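You operate a simulated robot arm through the tools that you are given. There is no shell and no other tool. Be economical: measure what you need, move in short steps, check, and stop when the job is done.

The job below is to be done with a simulated two-armed robot. You get a single attempt, and the scene is never put back.

## Task
Pick up the basket with the blue knob with one hand, pass it to the other hand and put it on the bench marked two. Put the spacer card on the shelf under the bench marked ten. Fetch the lead two and set it on the blue mat. Any order will do. Set down upright: basket with the blue knob.

Only the result counts: the job must be done as asked and must still hold three seconds after the hand-in. Knocking over, shifting, dropping, spilling or breaking anything else fails it.

## Robot
Two 7-joint arms with two-finger parallel grippers on one trunk, on a base that drives. Base frame: it is fixed to the floor where the robot stands at the start and does not move with it; the origin is under the middle of the robot, x ahead of it, y to its left, z up. Lengths are in m, angles in degrees, forces in N, time in s.
The left shoulder is at the start at [0.05, 0.168, 1.082], the right one opposite. With the tool pointing down near the work surface each hand reaches from about 0.22 to 0.66 m from the robot's upright axis, wherever it stands, measured 20 degrees to its own side. Places, roughly: bench marked two [1.2, -2.1, 0.8]; blue mat [3.4, 2.6, 0.9]; lead two [-0.75, 3, 1]; shelf under the bench marked ten [0.7, 0.5, 0.3]. Payload 1.57 kg a hand.
Tool frame (each hand has its own): the origin (TCP) lies between the finger pads and is the grasp point; the fingertips stand 0.03 m ahead of it; z points along the fingers, y is the line along which they close. The gripper opens to 0.08 m. The fingers are 0.017 m wide and 0.012 m thick; the gripper's body (0.04 by 0.082 m) begins 0.08 m behind the TCP.
Orientation is that of the tool frame in the base frame, as a unit quaternion [w, x, y, z]. With the fingers straight down and closing along the base's y, the tool's x points along the base's -x, its y along +y and its z along -z.

## Interface
- The arms move only by the tool arm_command. It takes "left_targets", "right_targets" or both (then of equal length, played together; a hand with none holds still); each is a list of rows, each an object (a shift or turn left out is 0, a gripper value left out holds the last) with "travel": the shift along the base's x, y, z in m, a list of three; "angular": the turn, a rotation vector about the base's x, y, z in degrees, a list of three; "gripper": the gripper command, from -1 (shut) to 1 (fully open), values between in proportion. In form: [{"travel": [dx, dy, dz], "angular": [wx, wy, wz], "gripper": gripper}, ...]. A call has 1 to 12 rows; each row is the pose to reach, as a shift and turn from the pose commanded when the call began. A row lasts 0.2 s, in which the tool goes at most 0.05 m and 8.6 degrees; a call with a longer step from one row to the next is refused whole, and so is a gripper value outside its range. A pose out of reach is approached as far as the arm can. The call stops where the force on the tool passes 40 N (or 10 N more than at its start, if that is more) or the arm is blocked; 0.2 s more then pass. The fingers move at their own pace (about 0.045 m/s each) and stop on an object; they squeeze with about 39 N. The grip force told is the motor's: it shows also when the fingers shut on nothing. Time passes only in rows, and 0.2 s behind the last, so rows that repeat a pose let the fingers close. It gives the time, the measured TCP pose, the force on the tool (base axes), the opening and the grip force at its end, in the units of the frame above (readings bear some noise), with the torque about the TCP (base axes, N m) and any sound that the robot's microphone picked up, and new pictures: "views" is both (left out), scene, wrist or none (wrist: the cameras of the hands that moved).
- Cameras (640 x 400 px; columns grow to the right, rows downward): "scene" is now at [0.1268, 0.0385, 1.283]; the picture's right is [0.42, -0.91, 0.00], its down [-0.62, -0.28, -0.74] and it looks along [0.67, 0.31, -0.68] (base axes); focal length 221 px, centre (320, 200). "left" rides on the left gripper at [0.072, 0.007, -0.122] in its tool frame; the picture's right is [-0.09, 1.00, 0.00], its down [-0.84, -0.08, -0.54] and it looks along [-0.54, -0.05, 0.84] (tool axes); focal length 238 px, centre (320, 200). "right" rides on the right gripper at [0.072, -0.007, -0.122] in its tool frame; the picture's right is [0.09, 1.00, 0.00], its down [-0.84, 0.08, -0.54] and it looks along [-0.54, 0.05, 0.84] (tool axes); focal length 238 px, centre (320, 200). There is no depth. A picture from a camera that has moved, and an enlarged one, comes with that camera's place and axes in the base frame and with its lens. The place of the scene camera against the robot may be out by one fixed shift of up to 0.012 m in any direction.
- slide_trunk(by): slides the trunk up (or, below 0, down) by that many m; the arms and the scene camera ride with it, the base frame stays. It gives what a move gives, with no picture.
- roll_base(legs): drives the robot by 1 to 6 legs, each [ahead, left, turn to the left] in m, m and degrees, along the robot's own axes; the way and the turn of a leg run together, so that a leg with both is an arc; at most 1.5 m and 180 degrees a leg. The arms and the cameras ride along, it lands a little off, and it stops where it bumps. It gives what a move gives, and a new picture of the scene camera.
- head_to(pan, tilt): turns the head with the scene camera to pan (to the left, within 80 degrees either way) and tilt (down, from -29 to 69), counted from straight ahead of the robot. It gives what a move gives, and a new picture of the scene camera.
- close_up(camera, box): a new picture of the part [left, top, right, bottom] of that camera's present view, enlarged. No time passes.
- job_done(): hands the job in; it is judged then, once.

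Work in short steps. Places have to be worked out from the pictures, the camera data and where the tool is seen: move nearer, look again, correct. Check each grasp and each placing, and mend what went wrong. You have 165 turns and 260 pictures in all, those below and enlarged ones among them. Open the grippers and draw the arms clear of the work before you hand the job in, unless the task says otherwise; then end with one line.

The tools are called after "Emit:" as a command line: name --argument value ..., lists and objects as JSON in quotes. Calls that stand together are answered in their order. arm_command: Moves the arms, as the interface text tells. Its arguments: {"type":"object","properties":{"left_targets":{"type":"array","items":{"type":"object","properties":{"travel":{"type":"array","items":{"type":"number"}},"angular":{"type":"array","items":{"type":"number"}},"gripper":{"type":"number"}}}},"right_targets":{"type":"array","items":{"type":"object","properties":{"travel":{"type":"array","items":{"type":"number"}},"angular":{"type":"array","items":{"type":"number"}},"gripper":{"type":"number"}}}},"views":{"type":"string","enum":["both","scene","wrist","none"]}},"required":[]} The other tools are called the same way: slide_trunk (by) slides the trunk up or down; roll_base (legs) drives the base; head_to (pan, tilt) turns the head that bears the scene camera; close_up (camera, box) takes an enlarged picture of a part of a camera's view; job_done () hands the job in.

At the start:

```text
t: 0.0
left_ee_pos: [0.4236, 0.359, 1.1051]
left_ee_rot: [0.001, 0.001, 1.0, 0.0]
left_wrist_force: [0.4, -0.9, -0.1]
left_ft_torque: [0.01, -0.01, 0.04]
left_gripper_width: 0.0798
left_grasp_force: 0.0
right_ee_pos: [0.4093, -0.0304, 1.1039]
right_ee_rot: [0.0, 0.0, 1.0, 0.0]
right_wrist_force: [-0.6, -0.1, 0.2]
right_ft_torque: [0.0, -0.02, -0.02]
right_gripper_width: 0.0803
right_grasp_force: 0.0
trunk travel left (down, up): [-0.25, 0.193]
robot x, y, heading: [0.0005, -0.0026, 0.0]
head pan, tilt: [24.6, 42.7]
```

scene: 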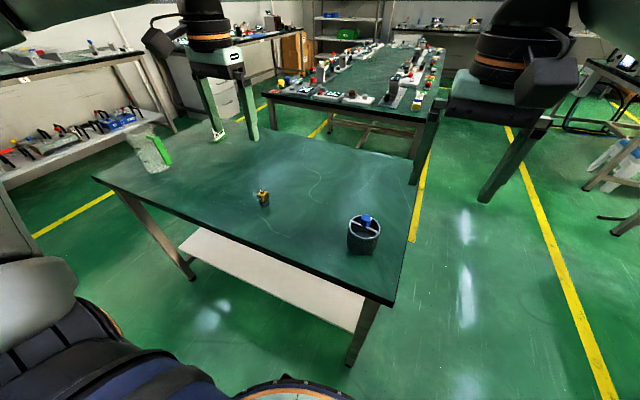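
right: 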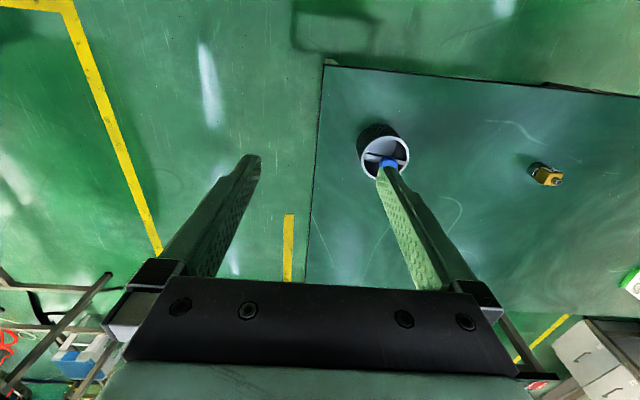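
left: 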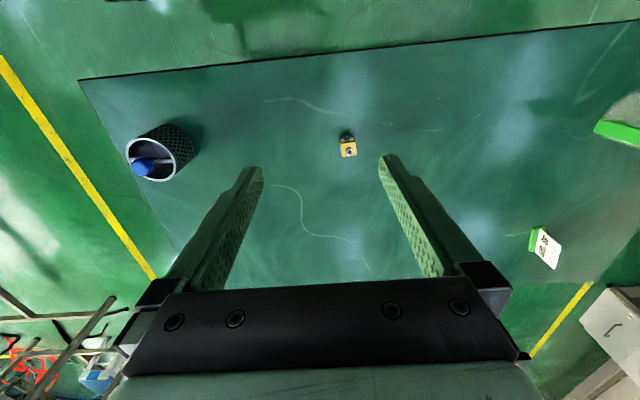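

I start by looking closer at the items on the near table.

Emit:
close_up --camera "scene" --box '[90, 100, 410, 300]'

Emit:
close_up --camera "left" --box '[480, 60, 640, 300]'

Emit:
close_up --camera "right" --box '[320, 80, 480, 200]'

Emit:
head_to --pan 45 --tilt 40

```text
2.00 times, centred on (250, 200) of scene
camera zoom: at [0.1268, 0.0385, 1.283], right [0.42, -0.91, 0.0], down [-0.62, -0.28, -0.74], along [0.67, 0.31, -0.68], focal length 441 px, centre (460, 200)
```

zoom: 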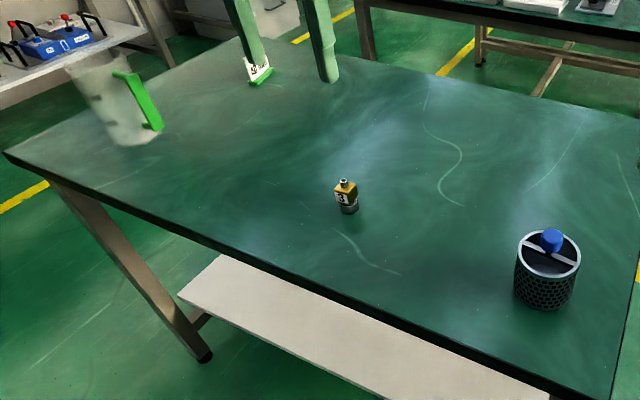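

```text
1.67 times, centred on (560, 180) of left
camera zoom: at [0.3502, 0.366, 1.227], right [0.09, 1.0, 0.0], down [0.84, -0.08, 0.54], along [0.54, -0.05, -0.84], focal length 397 px, centre (-80, 233)
```

zoom: 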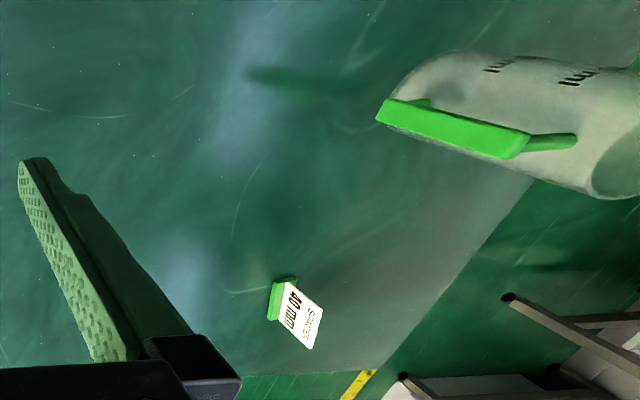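

```text
3.33 times, centred on (400, 140) of right
camera zoom: at [0.3363, -0.0354, 1.2259], right [-0.09, 1.0, 0.0], down [0.84, 0.08, 0.54], along [0.54, 0.05, -0.84], focal length 794 px, centre (53, 400)
```

zoom: 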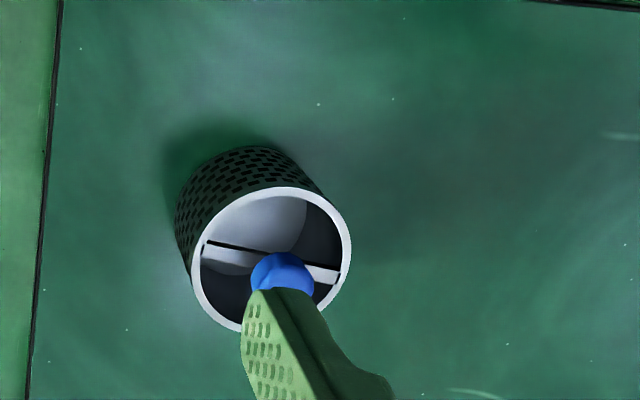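

```text
t: 0.8
left_ee_pos: [0.4224, 0.3591, 1.1037]
left_ee_rot: [0.0, 0.0, 1.0, 0.0]
left_wrist_force: [0.2, 0.8, -0.8]
left_ft_torque: [0.0, 0.01, -0.02]
left_gripper_width: 0.08
left_grasp_force: 0.0
right_ee_pos: [0.4096, -0.0298, 1.1051]
right_ee_rot: [0.0, 0.0, 1.0, 0.0]
right_wrist_force: [-0.1, 0.2, -1.1]
right_ft_torque: [0.0, -0.02, 0.02]
right_gripper_width: 0.0799
right_grasp_force: 0.1
trunk travel left (down, up): [-0.25, 0.193]
robot x, y, heading: [0.0019, 0.001, 0.1]
head pan, tilt: [45.0, 40.0]
camera scene: at [0.1114, 0.0641, 1.2869], right [0.71, -0.71, 0.0], down [-0.45, -0.45, -0.77], along [0.54, 0.54, -0.64], focal length 221 px, centre (320, 200)
```

scene: 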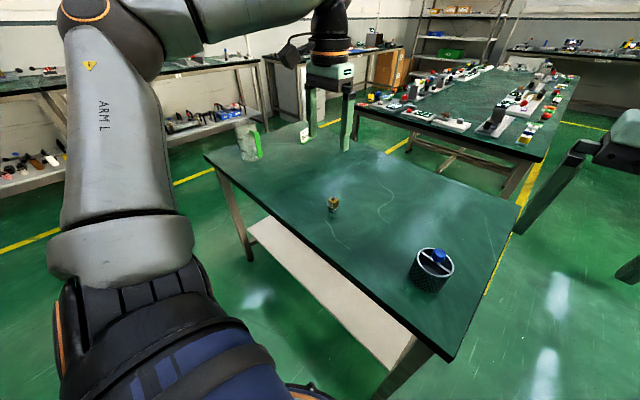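

Table spans roughly x 0.36–0.81, y 0–1.06; basket near (0.49, 0.09), card near (0.77, 0.84). I look closer at card and basket.

Emit:
close_up --camera "scene" --box '[220, 100, 380, 200]'

Emit:
close_up --camera "scene" --box '[395, 235, 475, 305]'

Emit:
close_up --camera "left" --box '[110, 100, 230, 200]'

```text
4.00 times, centred on (300, 150) of scene
camera zoom: at [0.1114, 0.0641, 1.2869], right [0.71, -0.71, 0.0], down [-0.45, -0.45, -0.77], along [0.54, 0.54, -0.64], focal length 882 px, centre (400, 400)
```

zoom: 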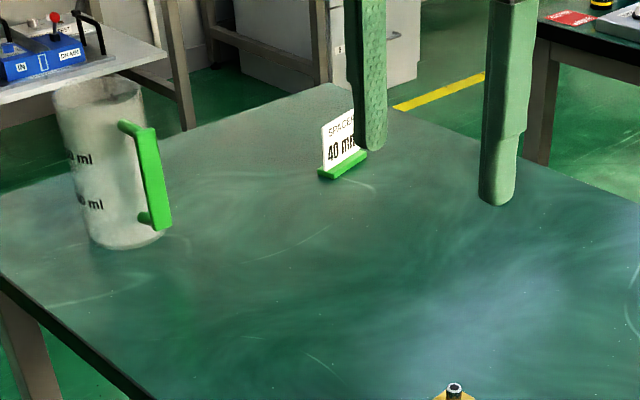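

```text
5.71 times, centred on (435, 270) of scene
camera zoom: at [0.1114, 0.0641, 1.2869], right [0.71, -0.71, 0.0], down [-0.45, -0.45, -0.77], along [0.54, 0.54, -0.64], focal length 1260 px, centre (-337, -200)
```

zoom: 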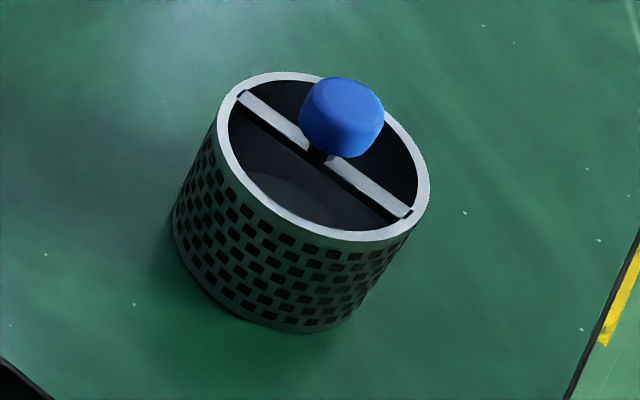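

```text
4.00 times, centred on (170, 150) of left
camera zoom: at [0.3502, 0.366, 1.227], right [0.09, 1.0, 0.0], down [0.84, -0.08, 0.54], along [0.54, -0.05, -0.84], focal length 953 px, centre (920, 400)
```

zoom: 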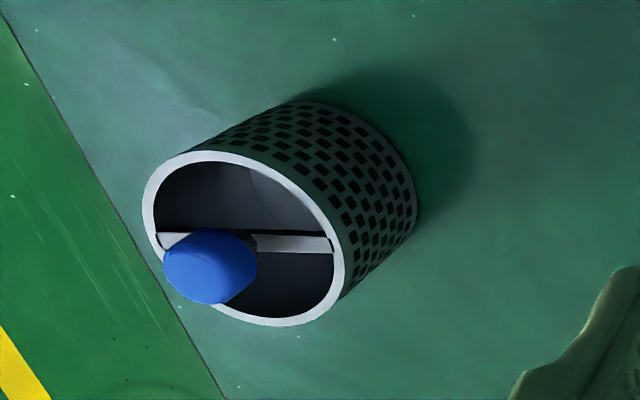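

Rim wall is at about radius 0.04 around (0.475, 0.082), and the card stands along x at (0.775, 0.838), with a jug at (0.5, 0.88). Before shifting left I look to the left side for obstacles.

Emit:
head_to --pan 80 --tilt 30

Emit:
head_to --pan -60 --tilt 20

```text
t: 1.9
left_ee_pos: [0.4227, 0.3589, 1.1046]
left_ee_rot: [0.001, 0.0, 1.0, -0.001]
left_wrist_force: [0.2, 0.9, -0.2]
left_ft_torque: [-0.01, -0.01, -0.02]
left_gripper_width: 0.0797
left_grasp_force: 0.0
right_ee_pos: [0.4095, -0.0298, 1.1028]
right_ee_rot: [-0.001, 0.001, 1.0, 0.0]
right_wrist_force: [-0.9, -0.1, 0.6]
right_ft_torque: [0.01, 0.0, 0.01]
right_gripper_width: 0.0799
right_grasp_force: 0.2
trunk travel left (down, up): [-0.25, 0.193]
robot x, y, heading: [-0.0007, 0.0001, -0.0]
head pan, tilt: [80.0, 30.0]
camera scene: at [0.067, 0.0931, 1.3023], right [0.98, -0.17, 0.0], down [-0.09, -0.49, -0.87], along [0.15, 0.85, -0.5], focal length 221 px, centre (320, 200)
```

scene: 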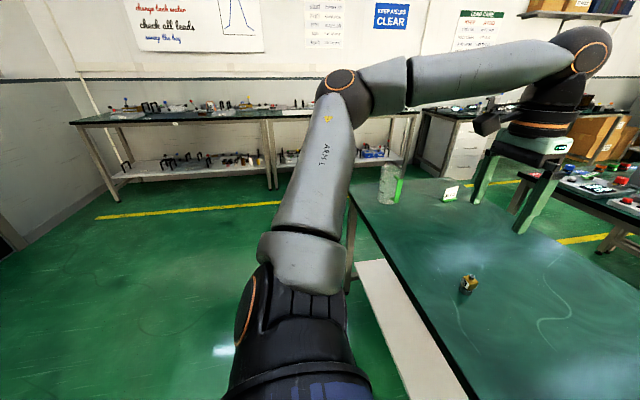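

```text
t: 4.1
left_ee_pos: [0.4221, 0.3597, 1.1042]
left_ee_rot: [0.001, 0.0, 1.0, -0.001]
left_wrist_force: [0.5, -0.6, -0.2]
left_ft_torque: [0.01, 0.03, -0.02]
left_gripper_width: 0.0798
left_grasp_force: 0.0
right_ee_pos: [0.4091, -0.0292, 1.1048]
right_ee_rot: [0.0, 0.001, 1.0, -0.001]
right_wrist_force: [0.0, 0.3, -0.2]
right_ft_torque: [0.0, 0.0, -0.01]
right_gripper_width: 0.08
right_grasp_force: 0.0
trunk travel left (down, up): [-0.25, 0.193]
robot x, y, heading: [-0.0041, -0.0019, -0.0]
head pan, tilt: [-60.0, 20.0]
camera scene: at [0.0978, -0.0766, 1.3183], right [-0.87, -0.5, 0.0], down [-0.17, 0.3, -0.94], along [0.47, -0.81, -0.34], focal length 221 px, centre (320, 200)
```

scene: 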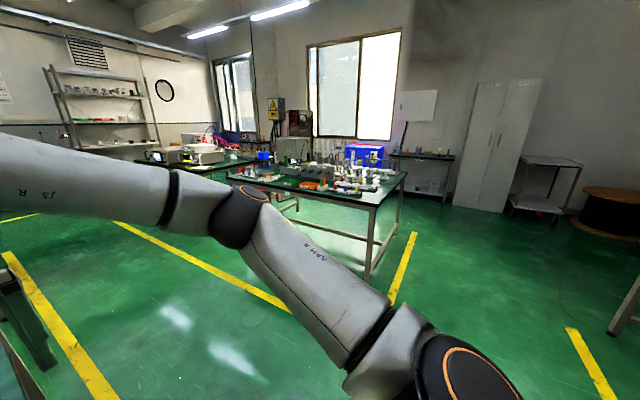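

The floor to the left is clear. I shift left 0.55 m and slightly ahead, with the hands safely above the jug.

Emit:
roll_base --legs '[[0, 0.55, 0], [0.04, 0, 0]]'

Emit:
head_to --pan 20 --tilt 45

Emit:
close_up --camera "left" --box '[160, 100, 480, 300]'

```text
t: 7.7
left_ee_pos: [0.4583, 0.9166, 1.1037]
left_ee_rot: [0.0, -0.002, 1.0, 0.0]
left_wrist_force: [0.5, 0.6, 0.2]
left_ft_torque: [0.01, 0.02, -0.04]
left_gripper_width: 0.0799
left_grasp_force: 0.1
right_ee_pos: [0.4491, 0.5261, 1.1045]
right_ee_rot: [0.0, -0.002, 1.0, 0.0]
right_wrist_force: [0.3, -0.5, 0.0]
right_ft_torque: [0.02, 0.03, 0.01]
right_gripper_width: 0.08
right_grasp_force: 0.1
trunk travel left (down, up): [-0.25, 0.193]
robot x, y, heading: [0.0348, 0.5523, 0.6]
head pan, tilt: [-60.0, 20.0]
camera scene: at [0.1372, 0.4771, 1.3182], right [-0.86, -0.51, 0.0], down [-0.17, 0.3, -0.94], along [0.47, -0.81, -0.34], focal length 221 px, centre (320, 200)
```

scene: 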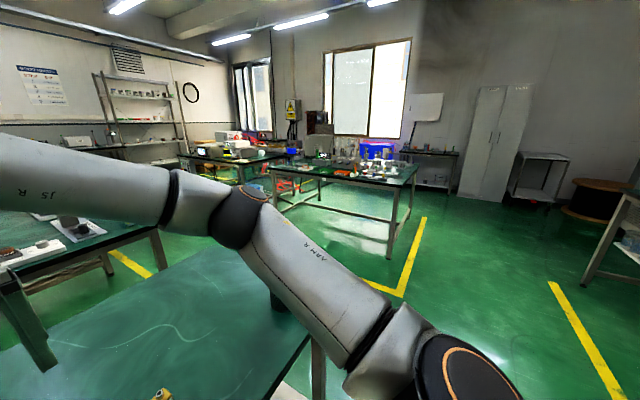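

```text
t: 9.3
left_ee_pos: [0.4596, 0.9156, 1.1049]
left_ee_rot: [0.001, -0.002, 1.0, 0.0]
left_wrist_force: [-1.3, 0.5, 0.9]
left_ft_torque: [0.01, -0.02, 0.02]
left_gripper_width: 0.08
left_grasp_force: 0.1
right_ee_pos: [0.4471, 0.5272, 1.1053]
right_ee_rot: [0.0, -0.003, 1.0, 0.0]
right_wrist_force: [-0.4, 0.4, -0.1]
right_ft_torque: [-0.01, 0.04, -0.01]
right_gripper_width: 0.08
right_grasp_force: 0.1
trunk travel left (down, up): [-0.25, 0.193]
robot x, y, heading: [0.0412, 0.5547, 0.4]
head pan, tilt: [20.0, 45.0]
camera scene: at [0.1656, 0.5857, 1.2797], right [0.35, -0.94, 0.0], down [-0.66, -0.25, -0.71], along [0.66, 0.25, -0.71], focal length 221 px, centre (320, 200)
```

scene: 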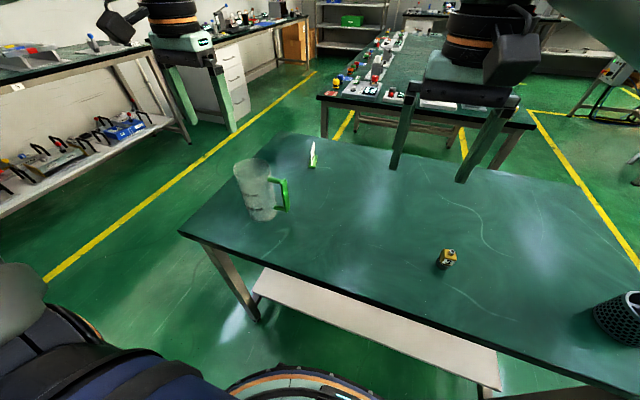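

```text
2.00 times, centred on (320, 200) of left
camera zoom: at [0.3861, 0.9212, 1.227], right [0.09, 1.0, 0.0], down [0.84, -0.07, 0.54], along [0.54, -0.05, -0.84], focal length 477 px, centre (320, 200)
```

zoom: 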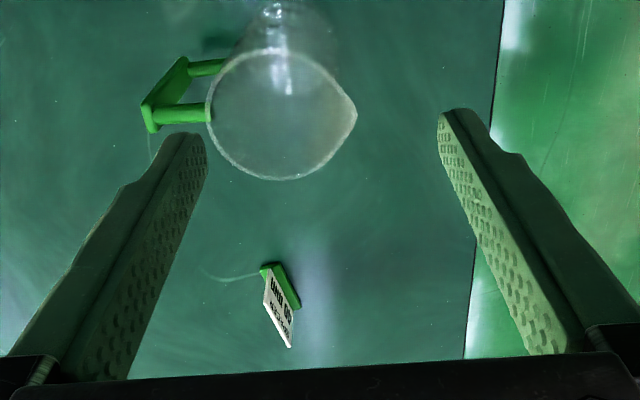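

The card's foot runs from about (0.744, 0.828) to (0.811, 0.854), with its top at z≈0.866. I bring the left hand to a forward‑down 45° tilt above and short of it.

Emit:
arm_command --left_targets '[{"travel": [0.02, -0.01, 0.03], "angular": [0, -8, 0]}, {"travel": [0.05, -0.03, 0.05], "angular": [0, -16, 0]}, {"travel": [0.08, -0.05, 0.05], "angular": [0, -24, 0]}, {"travel": [0.11, -0.065, 0.03], "angular": [0, -32, 0]}, {"travel": [0.14, -0.075, 0.0], "angular": [0, -40, 0]}, {"travel": [0.18, -0.077, -0.02], "angular": [0, -45, 0]}]'

Emit:
close_up --camera "left" --box '[240, 150, 400, 250]'

```text
t: 10.7
left_ee_pos: [0.6389, 0.8375, 1.0829]
left_ee_rot: [0.383, -0.003, 0.924, -0.002]
left_wrist_force: [0.6, -0.4, 0.4]
left_ft_torque: [-0.04, 0.03, -0.01]
left_gripper_width: 0.0803
left_grasp_force: 0.1
right_ee_pos: [0.4488, 0.5265, 1.1042]
right_ee_rot: [0.0, -0.002, 1.0, 0.001]
right_wrist_force: [-0.5, 0.0, 0.7]
right_ft_torque: [0.01, 0.01, 0.02]
right_gripper_width: 0.0801
right_grasp_force: 0.0
trunk travel left (down, up): [-0.25, 0.193]
robot x, y, heading: [0.0377, 0.5532, 0.4]
head pan, tilt: [20.0, 45.0]
camera scene: at [0.1662, 0.5857, 1.2796], right [0.35, -0.94, 0.0], down [-0.66, -0.25, -0.71], along [0.66, 0.25, -0.71], focal length 221 px, centre (320, 200)
camera left: at [0.5019, 0.8442, 1.1185], right [0.06, 1.0, 0.06], down [0.21, -0.07, 0.98], along [0.98, -0.05, -0.21], focal length 238 px, centre (320, 200)
```

scene: 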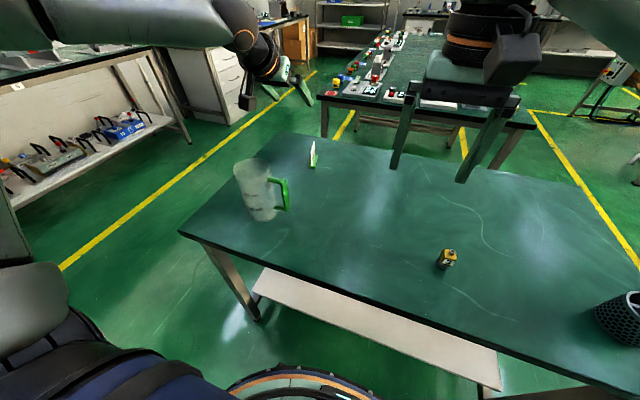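
left: 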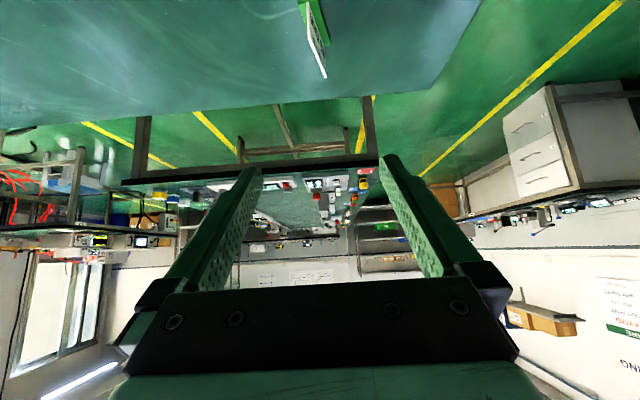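

```text
4.00 times, centred on (320, 200) of left
camera zoom: at [0.5019, 0.8442, 1.1185], right [0.06, 1.0, 0.06], down [0.21, -0.07, 0.98], along [0.98, -0.05, -0.21], focal length 953 px, centre (320, 200)
```

zoom: 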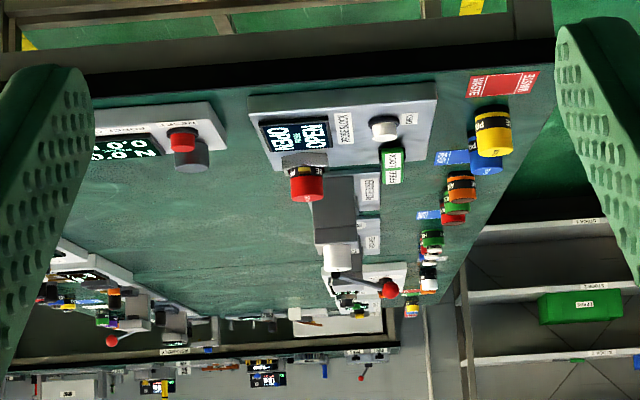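

The card shows at the top of the left view; I enlarge it.

Emit:
close_up --camera "left" --box '[264, 0, 376, 90]'

Emit:
close_up --camera "scene" --box '[272, 125, 352, 175]'

```text
4.44 times, centred on (320, 45) of left
camera zoom: at [0.5019, 0.8442, 1.1185], right [0.06, 1.0, 0.06], down [0.21, -0.07, 0.98], along [0.98, -0.05, -0.21], focal length 1059 px, centre (320, 889)
```

zoom: 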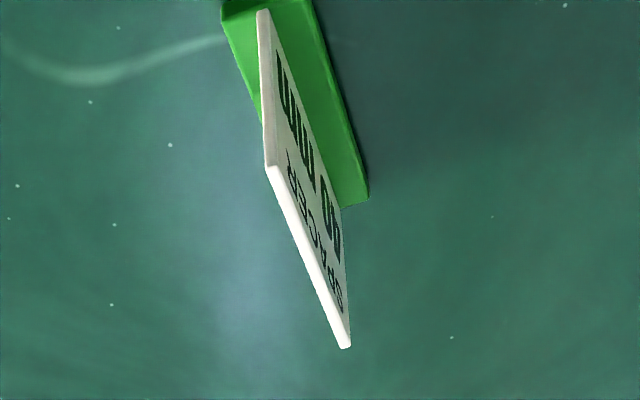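

```text
8.00 times, centred on (312, 150) of scene
camera zoom: at [0.1662, 0.5857, 1.2796], right [0.35, -0.94, 0.0], down [-0.66, -0.25, -0.71], along [0.66, 0.25, -0.71], focal length 1764 px, centre (384, 600)
```

zoom: 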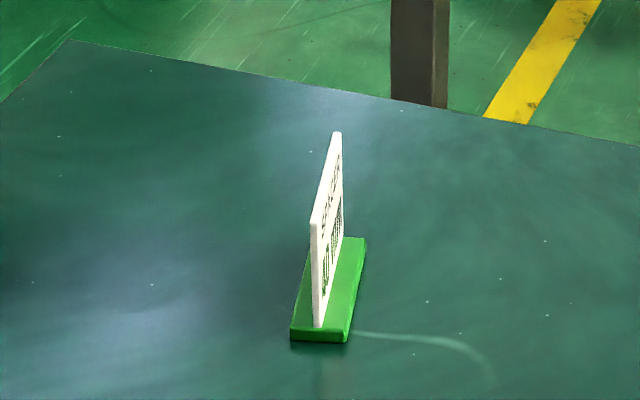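

Top edge of the card runs (0.740,0.830)→(0.811,0.848) at z≈0.868, yaw 14°. I turn the hand 14° and move to a pre‑grasp point.

Emit:
arm_command --left_targets '[{"travel": [0.015, -0.005, -0.04], "angular": [0, 0, 5]}, {"travel": [0.03, -0.01, -0.085], "angular": [0, 0, 10]}, {"travel": [0.045, -0.014, -0.13], "angular": [0, 0, 14]}, {"travel": [0.061, -0.017, -0.165], "angular": [0, 0, 14], "gripper": 0.2}, {"travel": [0.061, -0.017, -0.165], "angular": [0, 0, 14], "gripper": 0.2}]'

Emit:
close_up --camera "scene" --box '[240, 85, 400, 185]'

```text
t: 11.9
left_ee_pos: [0.6926, 0.8255, 0.9232]
left_ee_rot: [0.38, -0.115, 0.917, 0.045]
left_wrist_force: [0.4, 1.3, 1.0]
left_ft_torque: [0.02, 0.01, -0.01]
left_gripper_width: 0.048
left_grasp_force: 0.0
left hand out of reach, approached as far as the arm can: row 4, 5
right_ee_pos: [0.4488, 0.5264, 1.1039]
right_ee_rot: [0.0, -0.002, 1.0, 0.0]
right_wrist_force: [0.2, 0.0, 0.1]
right_ft_torque: [0.01, 0.0, 0.02]
right_gripper_width: 0.0798
right_grasp_force: 0.0
trunk travel left (down, up): [-0.25, 0.193]
robot x, y, heading: [0.0385, 0.5543, 0.4]
head pan, tilt: [20.0, 45.0]
camera scene: at [0.1657, 0.5857, 1.2796], right [0.35, -0.94, 0.0], down [-0.66, -0.25, -0.71], along [0.66, 0.25, -0.71], focal length 221 px, centre (320, 200)
camera left: at [0.5581, 0.7989, 0.9583], right [-0.18, 0.98, 0.06], down [0.22, -0.02, 0.98], along [0.96, 0.19, -0.21], focal length 238 px, centre (320, 200)
```

scene: 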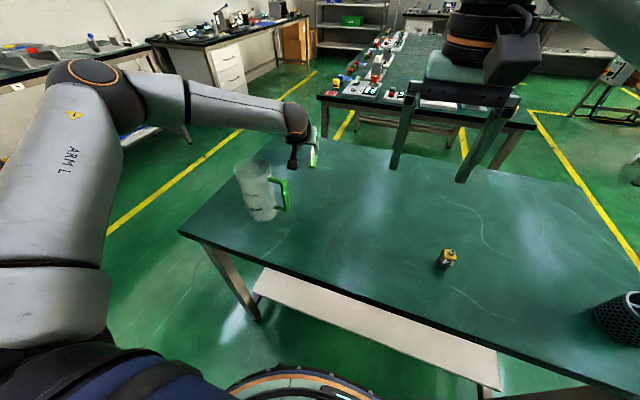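
left: 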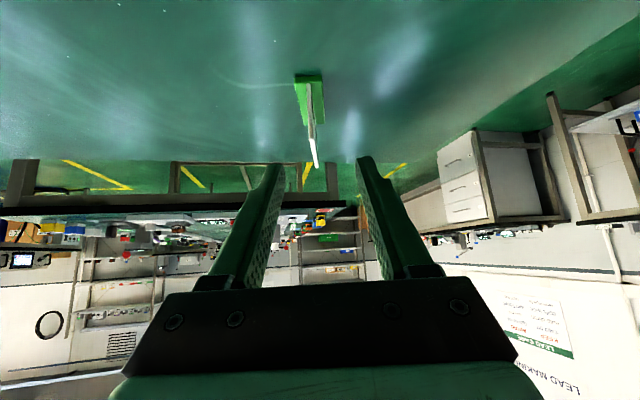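

```text
4.00 times, centred on (320, 135) of scene
camera zoom: at [0.1657, 0.5857, 1.2796], right [0.35, -0.94, 0.0], down [-0.66, -0.25, -0.71], along [0.66, 0.25, -0.71], focal length 882 px, centre (320, 460)
```

zoom: 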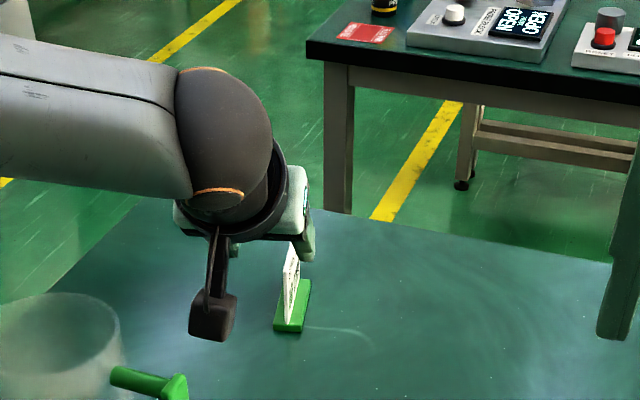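

The reach falls short here and the forearm would pass close over the jug. I'll instead take the card from the table's left end; first I raise and restore the left hand.

Emit:
arm_command --left_targets '[{"travel": [-0.015, 0.0, 0.05], "gripper": 1}, {"travel": [-0.03, 0.01, 0.1]}, {"travel": [-0.06, 0.017, 0.145], "angular": [0, 0, -7]}, {"travel": [-0.09, 0.017, 0.165], "angular": [0, 0, -14]}, {"travel": [-0.135, 0.025, 0.18], "angular": [0, 0, -14]}, {"travel": [-0.18, 0.025, 0.18], "angular": [0, 0, -14]}]' --views "none"

Emit:
arm_command --left_targets '[{"travel": [-0.015, 0.0, 0.02], "angular": [0, 8, 0]}, {"travel": [-0.03, 0.0, 0.03], "angular": [0, 16, 0]}, {"travel": [-0.045, 0.0, 0.03], "angular": [0, 24, 0]}, {"travel": [-0.06, 0, 0.03], "angular": [0, 32, 0]}, {"travel": [-0.06, 0, 0.03], "angular": [0, 40, 0]}, {"travel": [-0.06, 0, 0.03], "angular": [0, 45, 0]}]' --views "none"

Emit:
roll_base --legs '[[-0.04, 0.9, 0], [0.7, 0, 0]]'

```text
refused: row 1 steps farther than a row can; nothing moved
```

```text
t: 13.3
left_ee_pos: [0.5808, 0.8506, 0.9563]
left_ee_rot: [0.001, -0.089, 0.992, 0.086]
left_wrist_force: [1.1, 0.7, -0.2]
left_ft_torque: [0.0, 0.0, 0.02]
left_gripper_width: 0.0479
left_grasp_force: 0.2
left hand out of reach, approached as far as the arm can: row 3, 4, 5, 6
right_ee_pos: [0.4472, 0.527, 1.1029]
right_ee_rot: [0.0, -0.002, 1.0, 0.0]
right_wrist_force: [-0.1, -0.1, 0.2]
right_ft_torque: [0.02, 0.01, -0.05]
right_gripper_width: 0.08
right_grasp_force: 0.0
trunk travel left (down, up): [-0.25, 0.193]
robot x, y, heading: [0.0391, 0.5551, 0.2]
head pan, tilt: [20.0, 45.0]
```

```text
t: 21.4
left_ee_pos: [1.2371, 1.7446, 0.955]
left_ee_rot: [0.003, -0.086, 0.993, 0.085]
left_wrist_force: [-0.2, 0.3, -0.3]
left_ft_torque: [-0.01, 0.03, 0.0]
left_gripper_width: 0.0478
left_grasp_force: 0.1
right_ee_pos: [1.1025, 1.4207, 1.1042]
right_ee_rot: [0.0, -0.001, 1.0, -0.001]
right_wrist_force: [0.3, -0.4, -0.3]
right_ft_torque: [-0.01, -0.02, -0.01]
right_gripper_width: 0.0798
right_grasp_force: 0.1
trunk travel left (down, up): [-0.25, 0.193]
robot x, y, heading: [0.6906, 1.4507, 0.0]
head pan, tilt: [20.0, 45.0]
camera scene: at [0.8203, 1.4818, 1.2796], right [0.34, -0.94, 0.0], down [-0.66, -0.24, -0.71], along [0.66, 0.24, -0.71], focal length 221 px, centre (320, 200)
```

scene: 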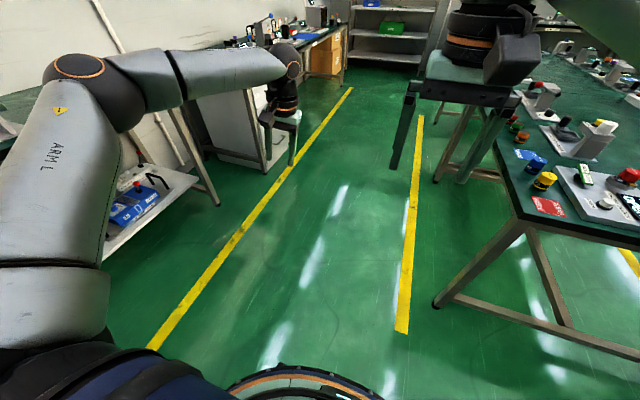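

The first call was refused (bad batching on my part), so the hand rode low during the drive. I check now whether the jug was touched, without moving.

Emit:
head_to --pan -80 --tilt 45

```text
t: 23.2
left_ee_pos: [1.237, 1.7455, 0.9551]
left_ee_rot: [0.003, -0.087, 0.993, 0.085]
left_wrist_force: [0.0, -0.9, -0.6]
left_ft_torque: [-0.02, -0.01, 0.01]
left_gripper_width: 0.0481
left_grasp_force: 0.1
right_ee_pos: [1.1034, 1.4214, 1.1048]
right_ee_rot: [0.001, -0.001, 1.0, 0.0]
right_wrist_force: [-0.3, 0.1, -0.1]
right_ft_torque: [-0.02, 0.01, -0.02]
right_gripper_width: 0.0802
right_grasp_force: 0.0
trunk travel left (down, up): [-0.25, 0.193]
robot x, y, heading: [0.6901, 1.4514, -0.2]
head pan, tilt: [-80.0, 45.0]
camera scene: at [0.7581, 1.3738, 1.2797], right [-0.98, -0.18, 0.0], down [-0.12, 0.7, -0.71], along [0.12, -0.7, -0.71], focal length 221 px, centre (320, 200)
```

scene: 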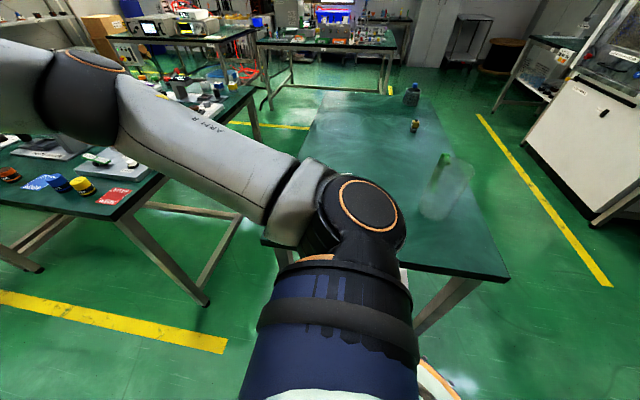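

The jug stands where it was. I raise and straighten the left hand, then turn.

Emit:
arm_command --left_targets '[{"travel": [-0.02, 0, 0.04], "angular": [-5, 0, -5], "gripper": 1}, {"travel": [-0.05, 0, 0.08], "angular": [-10, 0, -10]}, {"travel": [-0.08, 0, 0.12], "angular": [-10, 0, -10]}, {"travel": [-0.1, 0, 0.16], "angular": [-10, 0, -10]}]' --views "none"

```text
t: 24.2
left_ee_pos: [1.1355, 1.744, 1.1167]
left_ee_rot: [0.002, 0.0, 1.0, -0.002]
left_wrist_force: [-0.5, -0.4, 0.3]
left_ft_torque: [0.01, 0.0, 0.02]
left_gripper_width: 0.0801
left_grasp_force: 0.1
right_ee_pos: [1.1024, 1.4209, 1.1054]
right_ee_rot: [0.001, -0.001, 1.0, 0.0]
right_wrist_force: [-0.2, 0.7, 0.5]
right_ft_torque: [-0.03, 0.0, -0.02]
right_gripper_width: 0.08
right_grasp_force: 0.2
trunk travel left (down, up): [-0.25, 0.193]
robot x, y, heading: [0.6964, 1.4498, 0.1]
head pan, tilt: [-80.0, 45.0]
```

The hand is up and straight. I turn to face the table's left end and look down at it.

Emit:
roll_base --legs '[[0, 0, -90]]'

Emit:
head_to --pan 0 --tilt 50

```text
t: 28.4
left_ee_pos: [0.9879, 1.0053, 1.1169]
left_ee_rot: [0.0, 0.706, 0.708, -0.003]
left_wrist_force: [0.5, 0.3, -0.2]
left_ft_torque: [0.01, 0.02, 0.02]
left_gripper_width: 0.0799
left_grasp_force: 0.0
right_ee_pos: [0.666, 1.04, 1.1038]
right_ee_rot: [0.0, 0.707, 0.708, 0.001]
right_wrist_force: [0.9, -0.1, -0.2]
right_ft_torque: [-0.01, 0.0, 0.01]
right_gripper_width: 0.0801
right_grasp_force: 0.0
trunk travel left (down, up): [-0.25, 0.193]
robot x, y, heading: [0.6924, 1.4494, -90.0]
head pan, tilt: [-80.0, 45.0]
camera scene: at [0.6237, 1.3993, 1.2797], right [-0.18, 0.98, 0.0], down [0.7, 0.13, -0.71], along [-0.7, -0.13, -0.71], focal length 221 px, centre (320, 200)
```

scene: 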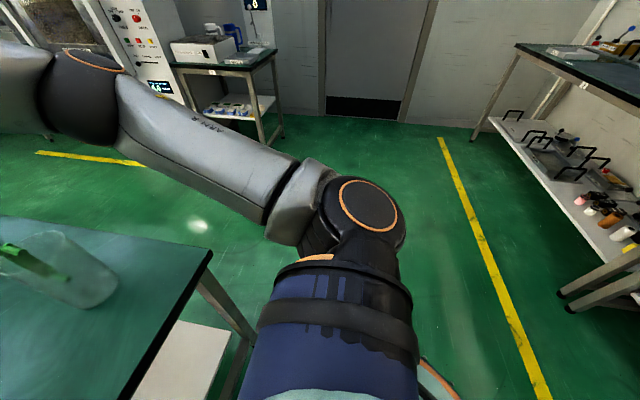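

```text
t: 29.9
left_ee_pos: [0.9874, 1.0056, 1.1156]
left_ee_rot: [0.0, 0.707, 0.708, -0.003]
left_wrist_force: [0.0, 0.6, 0.1]
left_ft_torque: [-0.03, -0.02, -0.06]
left_gripper_width: 0.08
left_grasp_force: 0.1
right_ee_pos: [0.6647, 1.0392, 1.104]
right_ee_rot: [-0.001, 0.707, 0.707, 0.0]
right_wrist_force: [-0.3, 0.6, 0.8]
right_ft_torque: [0.03, 0.02, 0.02]
right_gripper_width: 0.0801
right_grasp_force: 0.0
trunk travel left (down, up): [-0.25, 0.193]
robot x, y, heading: [0.6962, 1.4499, -89.8]
head pan, tilt: [0.0, 50.0]
camera scene: at [0.7041, 1.3367, 1.2727], right [-1.0, 0.0, 0.0], down [0.0, 0.77, -0.64], along [0.0, -0.64, -0.77], focal length 221 px, centre (320, 200)
```

scene: 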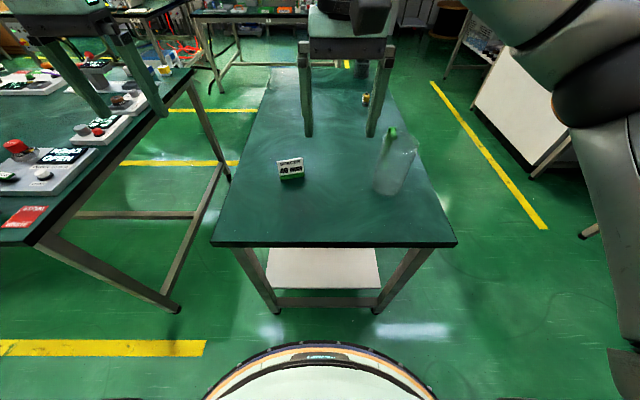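

Good view: card faces me, shelf end visible below at y≈1.02. I enlarge the card.

Emit:
close_up --camera "scene" --box '[251, 145, 331, 195]'

Emit:
close_up --camera "scene" --box '[200, 230, 460, 392]'

```text
8.00 times, centred on (291, 170) of scene
camera zoom: at [0.7041, 1.3367, 1.2727], right [-1.0, 0.0, 0.0], down [0.0, 0.77, -0.64], along [0.0, -0.64, -0.77], focal length 1764 px, centre (552, 440)
```

zoom: 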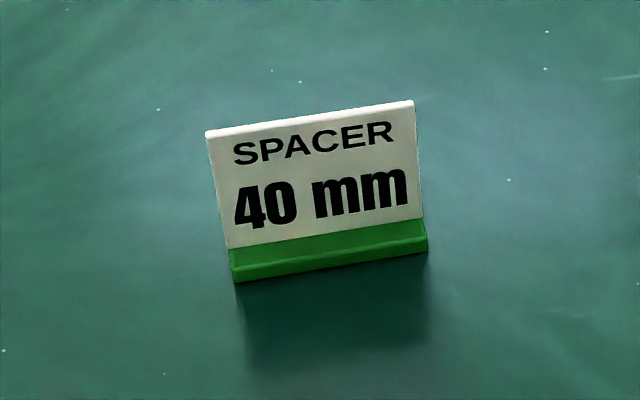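

```text
2.46 times, centred on (330, 311) of scene
camera zoom: at [0.7041, 1.3367, 1.2727], right [-1.0, 0.0, 0.0], down [0.0, 0.77, -0.64], along [0.0, -0.64, -0.77], focal length 543 px, centre (295, -73)
```

zoom: 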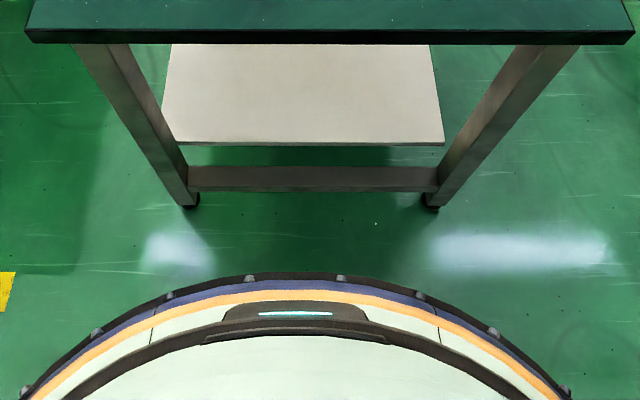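

Yaw 14° confirmed. I yaw the left hand by −75.5° high above the table first.

Emit:
arm_command --left_targets '[{"travel": [-0.01, -0.01, 0], "angular": [0, 0, -8.4]}, {"travel": [-0.02, -0.02, 0], "angular": [0, 0, -16.8]}, {"travel": [-0.03, -0.03, 0], "angular": [0, 0, -25.2]}, {"travel": [-0.04, -0.04, 0], "angular": [0, 0, -33.6]}, {"travel": [-0.05, -0.05, 0], "angular": [0, 0, -42]}, {"travel": [-0.06, -0.06, 0], "angular": [0, 0, -50.4]}, {"travel": [-0.07, -0.08, 0], "angular": [0, 0, -58.8]}, {"travel": [-0.08, -0.1, 0], "angular": [0, 0, -67.2]}, {"travel": [-0.1, -0.12, 0], "angular": [0, 0, -75.5]}]' --views "wrist"

```text
t: 31.9
left_ee_pos: [0.9643, 0.9331, 1.103]
left_ee_rot: [-0.002, 0.992, 0.126, -0.004]
left_wrist_force: [0.6, 0.1, -0.2]
left_ft_torque: [0.05, 0.06, 0.02]
left_gripper_width: 0.0798
left_grasp_force: 0.1
left hand out of reach, approached as far as the arm can: row 6, 7, 8, 9
right_ee_pos: [0.6646, 1.0386, 1.1043]
right_ee_rot: [-0.001, 0.706, 0.708, -0.001]
right_wrist_force: [0.7, 0.3, -0.3]
right_ft_torque: [0.05, 0.03, -0.02]
right_gripper_width: 0.0802
right_grasp_force: 0.0
trunk travel left (down, up): [-0.25, 0.193]
robot x, y, heading: [0.6917, 1.4516, -89.8]
head pan, tilt: [0.0, 50.0]
camera left: at [1.0357, 0.9437, 1.2247], right [0.16, -0.99, -0.01], down [-0.83, -0.14, 0.55], along [-0.54, -0.08, -0.84], focal length 238 px, centre (320, 200)
```

left: 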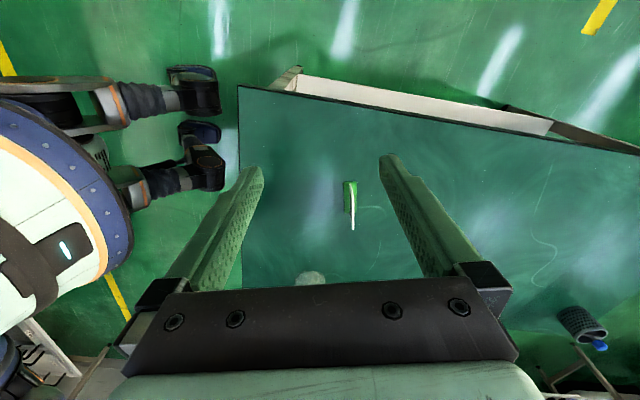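

The yaw is reached though position lagged. I now tilt 45° about the card's normal so the fingers point toward −x and down.

Emit:
arm_command --left_targets '[{"travel": [0, 0, 0], "angular": [-2, 7.8, 0]}, {"travel": [0, 0, 0], "angular": [-4, 15.5, 0]}, {"travel": [0, 0, 0], "angular": [-6, 23.3, 0]}, {"travel": [0, 0, 0], "angular": [-8, 31, 0]}, {"travel": [0, 0, 0], "angular": [-9.6, 37.3, 0]}, {"travel": [0, 0, 0], "angular": [-11.25, 43.6, 0]}]'

```text
t: 33.3
left_ee_pos: [0.961, 0.9318, 1.1032]
left_ee_rot: [0.047, 0.915, 0.116, -0.383]
left_wrist_force: [0.0, 0.5, -0.9]
left_ft_torque: [-0.02, -0.03, 0.02]
left_gripper_width: 0.08
left_grasp_force: 0.1
right_ee_pos: [0.6651, 1.0401, 1.1047]
right_ee_rot: [0.0, 0.706, 0.708, 0.0]
right_wrist_force: [-0.3, -0.1, 0.0]
right_ft_torque: [-0.02, -0.01, 0.0]
right_gripper_width: 0.08
right_grasp_force: 0.1
trunk travel left (down, up): [-0.25, 0.193]
robot x, y, heading: [0.6924, 1.4509, -89.7]
head pan, tilt: [0.0, 50.0]
camera scene: at [0.7043, 1.3367, 1.2728], right [-1.0, 0.0, 0.0], down [0.0, 0.77, -0.64], along [0.0, -0.64, -0.77], focal length 221 px, centre (320, 200)
camera left: at [1.096, 0.96, 1.1384], right [0.19, -0.98, 0.06], down [-0.21, 0.02, 0.98], along [-0.96, -0.19, -0.21], focal length 238 px, centre (320, 200)
```

scene: 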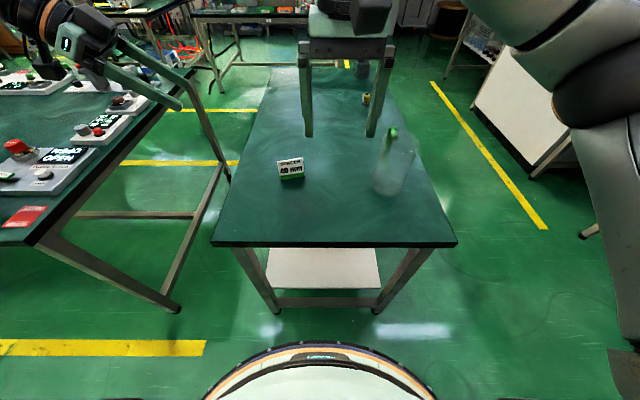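
left: 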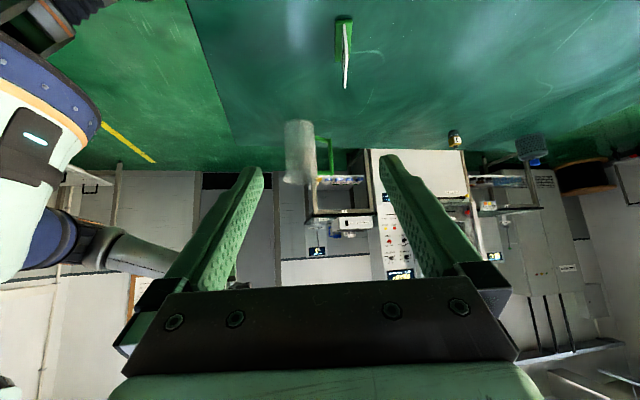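

Orientation is right. I enlarge the card in the left view to fix its place.

Emit:
close_up --camera "left" --box '[289, 0, 401, 90]'

```text
4.44 times, centred on (345, 45) of left
camera zoom: at [1.096, 0.96, 1.1384], right [0.19, -0.98, 0.06], down [-0.21, 0.02, 0.98], along [-0.96, -0.19, -0.21], focal length 1059 px, centre (209, 889)
```

zoom: 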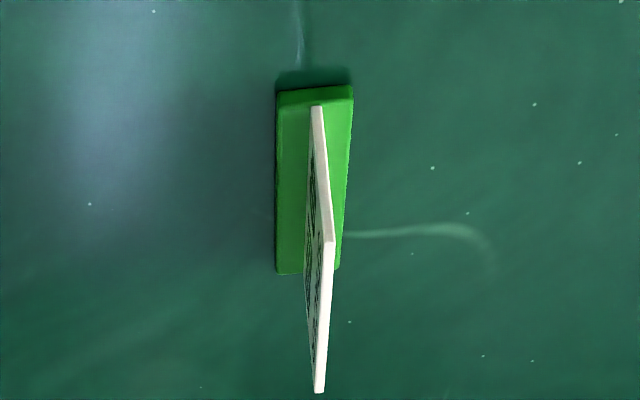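

Relative to the robot now the card's top edge runs (0.824,0.854)→(0.755,0.838), z 0.868. I move to the pre‑grasp point 8 cm back along the fingers.

Emit:
arm_command --left_targets '[{"travel": [-0.02, -0.014, -0.038], "gripper": 0.2}, {"travel": [-0.04, -0.028, -0.077]}, {"travel": [-0.06, -0.042, -0.115]}, {"travel": [-0.081, -0.056, -0.153]}, {"travel": [-0.1015, -0.069, -0.191]}, {"travel": [-0.1015, -0.069, -0.191]}]'

Emit:
close_up --camera "left" --box '[260, 60, 380, 160]'

```text
t: 34.7
left_ee_pos: [0.8597, 0.8838, 0.9285]
left_ee_rot: [0.047, 0.916, 0.118, -0.381]
left_wrist_force: [0.5, 0.5, 0.2]
left_ft_torque: [-0.01, -0.01, 0.0]
left_gripper_width: 0.048
left_grasp_force: 0.0
left hand out of reach, approached as far as the arm can: row 5, 6
right_ee_pos: [0.6642, 1.0393, 1.1038]
right_ee_rot: [0.0, 0.707, 0.708, 0.0]
right_wrist_force: [0.5, -0.6, -0.4]
right_ft_torque: [-0.03, 0.0, -0.03]
right_gripper_width: 0.08
right_grasp_force: 0.1
trunk travel left (down, up): [-0.25, 0.193]
robot x, y, heading: [0.695, 1.4523, -89.4]
head pan, tilt: [0.0, 50.0]
camera scene: at [0.7041, 1.3366, 1.2727], right [-1.0, 0.0, 0.0], down [0.0, 0.77, -0.64], along [0.0, -0.64, -0.77], focal length 221 px, centre (320, 200)
camera left: at [0.9936, 0.9116, 0.9635], right [0.19, -0.98, 0.06], down [-0.22, 0.02, 0.98], along [-0.96, -0.2, -0.21], focal length 238 px, centre (320, 200)
```

scene: 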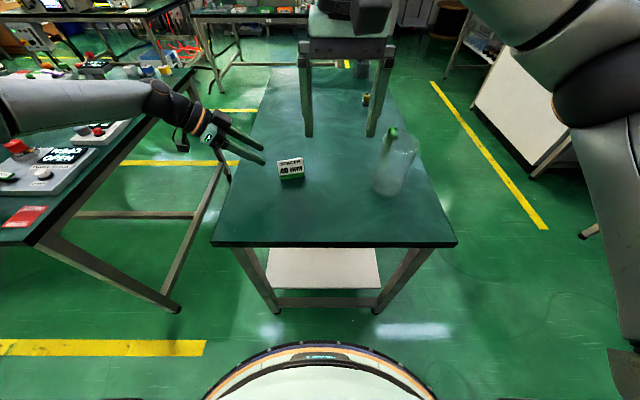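
left: 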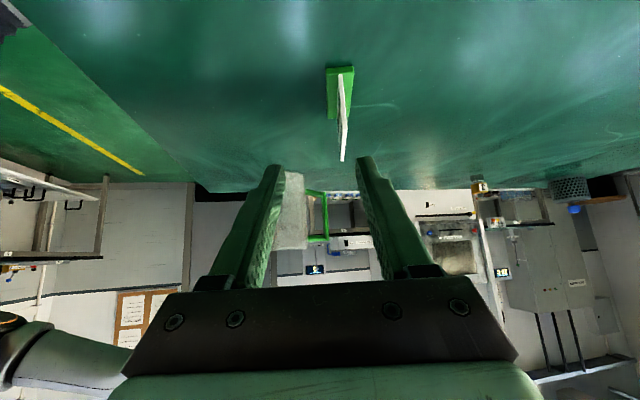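

```text
4.00 times, centred on (320, 110) of left
camera zoom: at [0.9936, 0.9116, 0.9635], right [0.19, -0.98, 0.06], down [-0.22, 0.02, 0.98], along [-0.96, -0.2, -0.21], focal length 953 px, centre (320, 560)
```

zoom: 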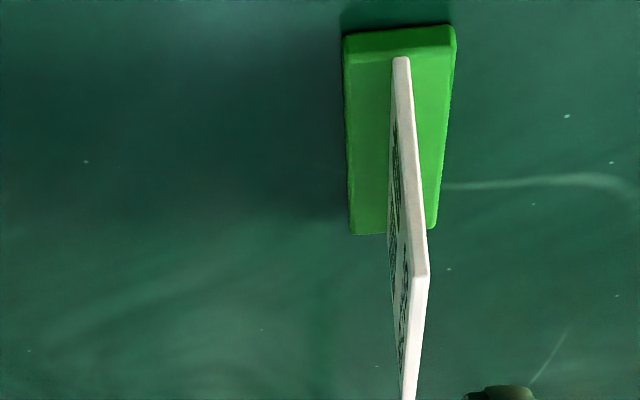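

Just short of reach. I raise slightly and drive 7 cm ahead (base front has ~0.15 m gap to the table).

Emit:
arm_command --left_targets '[{"travel": [0.02, 0.01, 0.03]}]' --views "none"

Emit:
roll_base --legs '[[0.07, 0, 0]]'

Emit:
close_up --camera "left" --box '[240, 20, 400, 160]'

```text
t: 35.1
left_ee_pos: [0.8811, 0.8952, 0.9585]
left_ee_rot: [0.047, 0.915, 0.116, -0.383]
left_wrist_force: [0.0, 0.4, 1.4]
left_ft_torque: [-0.02, 0.01, 0.0]
left_gripper_width: 0.0478
left_grasp_force: 0.0
right_ee_pos: [0.6649, 1.0397, 1.1044]
right_ee_rot: [0.001, 0.706, 0.708, 0.0]
right_wrist_force: [-0.4, -0.2, -0.2]
right_ft_torque: [0.01, 0.01, -0.01]
right_gripper_width: 0.08
right_grasp_force: 0.0
trunk travel left (down, up): [-0.25, 0.193]
robot x, y, heading: [0.6936, 1.449, -90.1]
head pan, tilt: [0.0, 50.0]
```

```text
t: 36.1
left_ee_pos: [0.8806, 0.8239, 0.9571]
left_ee_rot: [0.046, 0.915, 0.116, -0.383]
left_wrist_force: [-0.1, 0.3, 0.8]
left_ft_torque: [-0.02, 0.01, 0.0]
left_gripper_width: 0.048
left_grasp_force: 0.1
right_ee_pos: [0.6632, 0.9702, 1.1041]
right_ee_rot: [0.001, 0.706, 0.708, 0.0]
right_wrist_force: [0.3, -0.4, -0.5]
right_ft_torque: [0.05, 0.01, 0.05]
right_gripper_width: 0.0803
right_grasp_force: 0.0
trunk travel left (down, up): [-0.25, 0.193]
robot x, y, heading: [0.6962, 1.3802, -89.8]
head pan, tilt: [0.0, 50.0]
camera scene: at [0.7044, 1.266, 1.2726], right [-1.0, 0.0, 0.0], down [0.0, 0.77, -0.64], along [0.0, -0.64, -0.77], focal length 221 px, centre (320, 200)
```

scene: 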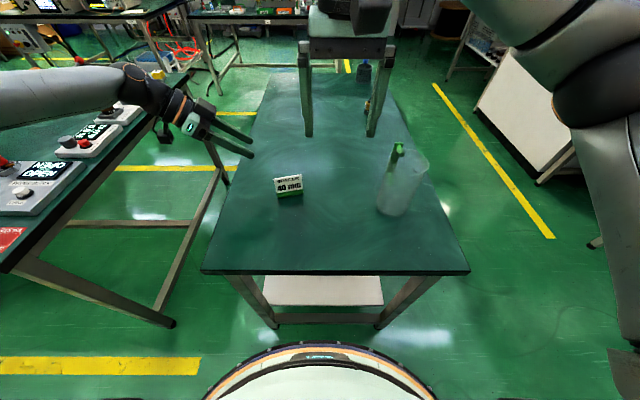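

```text
2.86 times, centred on (320, 90) of left
camera zoom: at [1.0142, 0.8517, 0.9925], right [0.19, -0.98, 0.06], down [-0.22, 0.02, 0.98], along [-0.96, -0.19, -0.21], focal length 681 px, centre (320, 514)
```

zoom: 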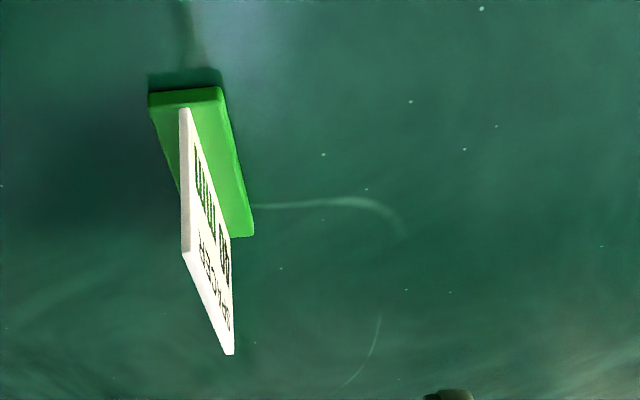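

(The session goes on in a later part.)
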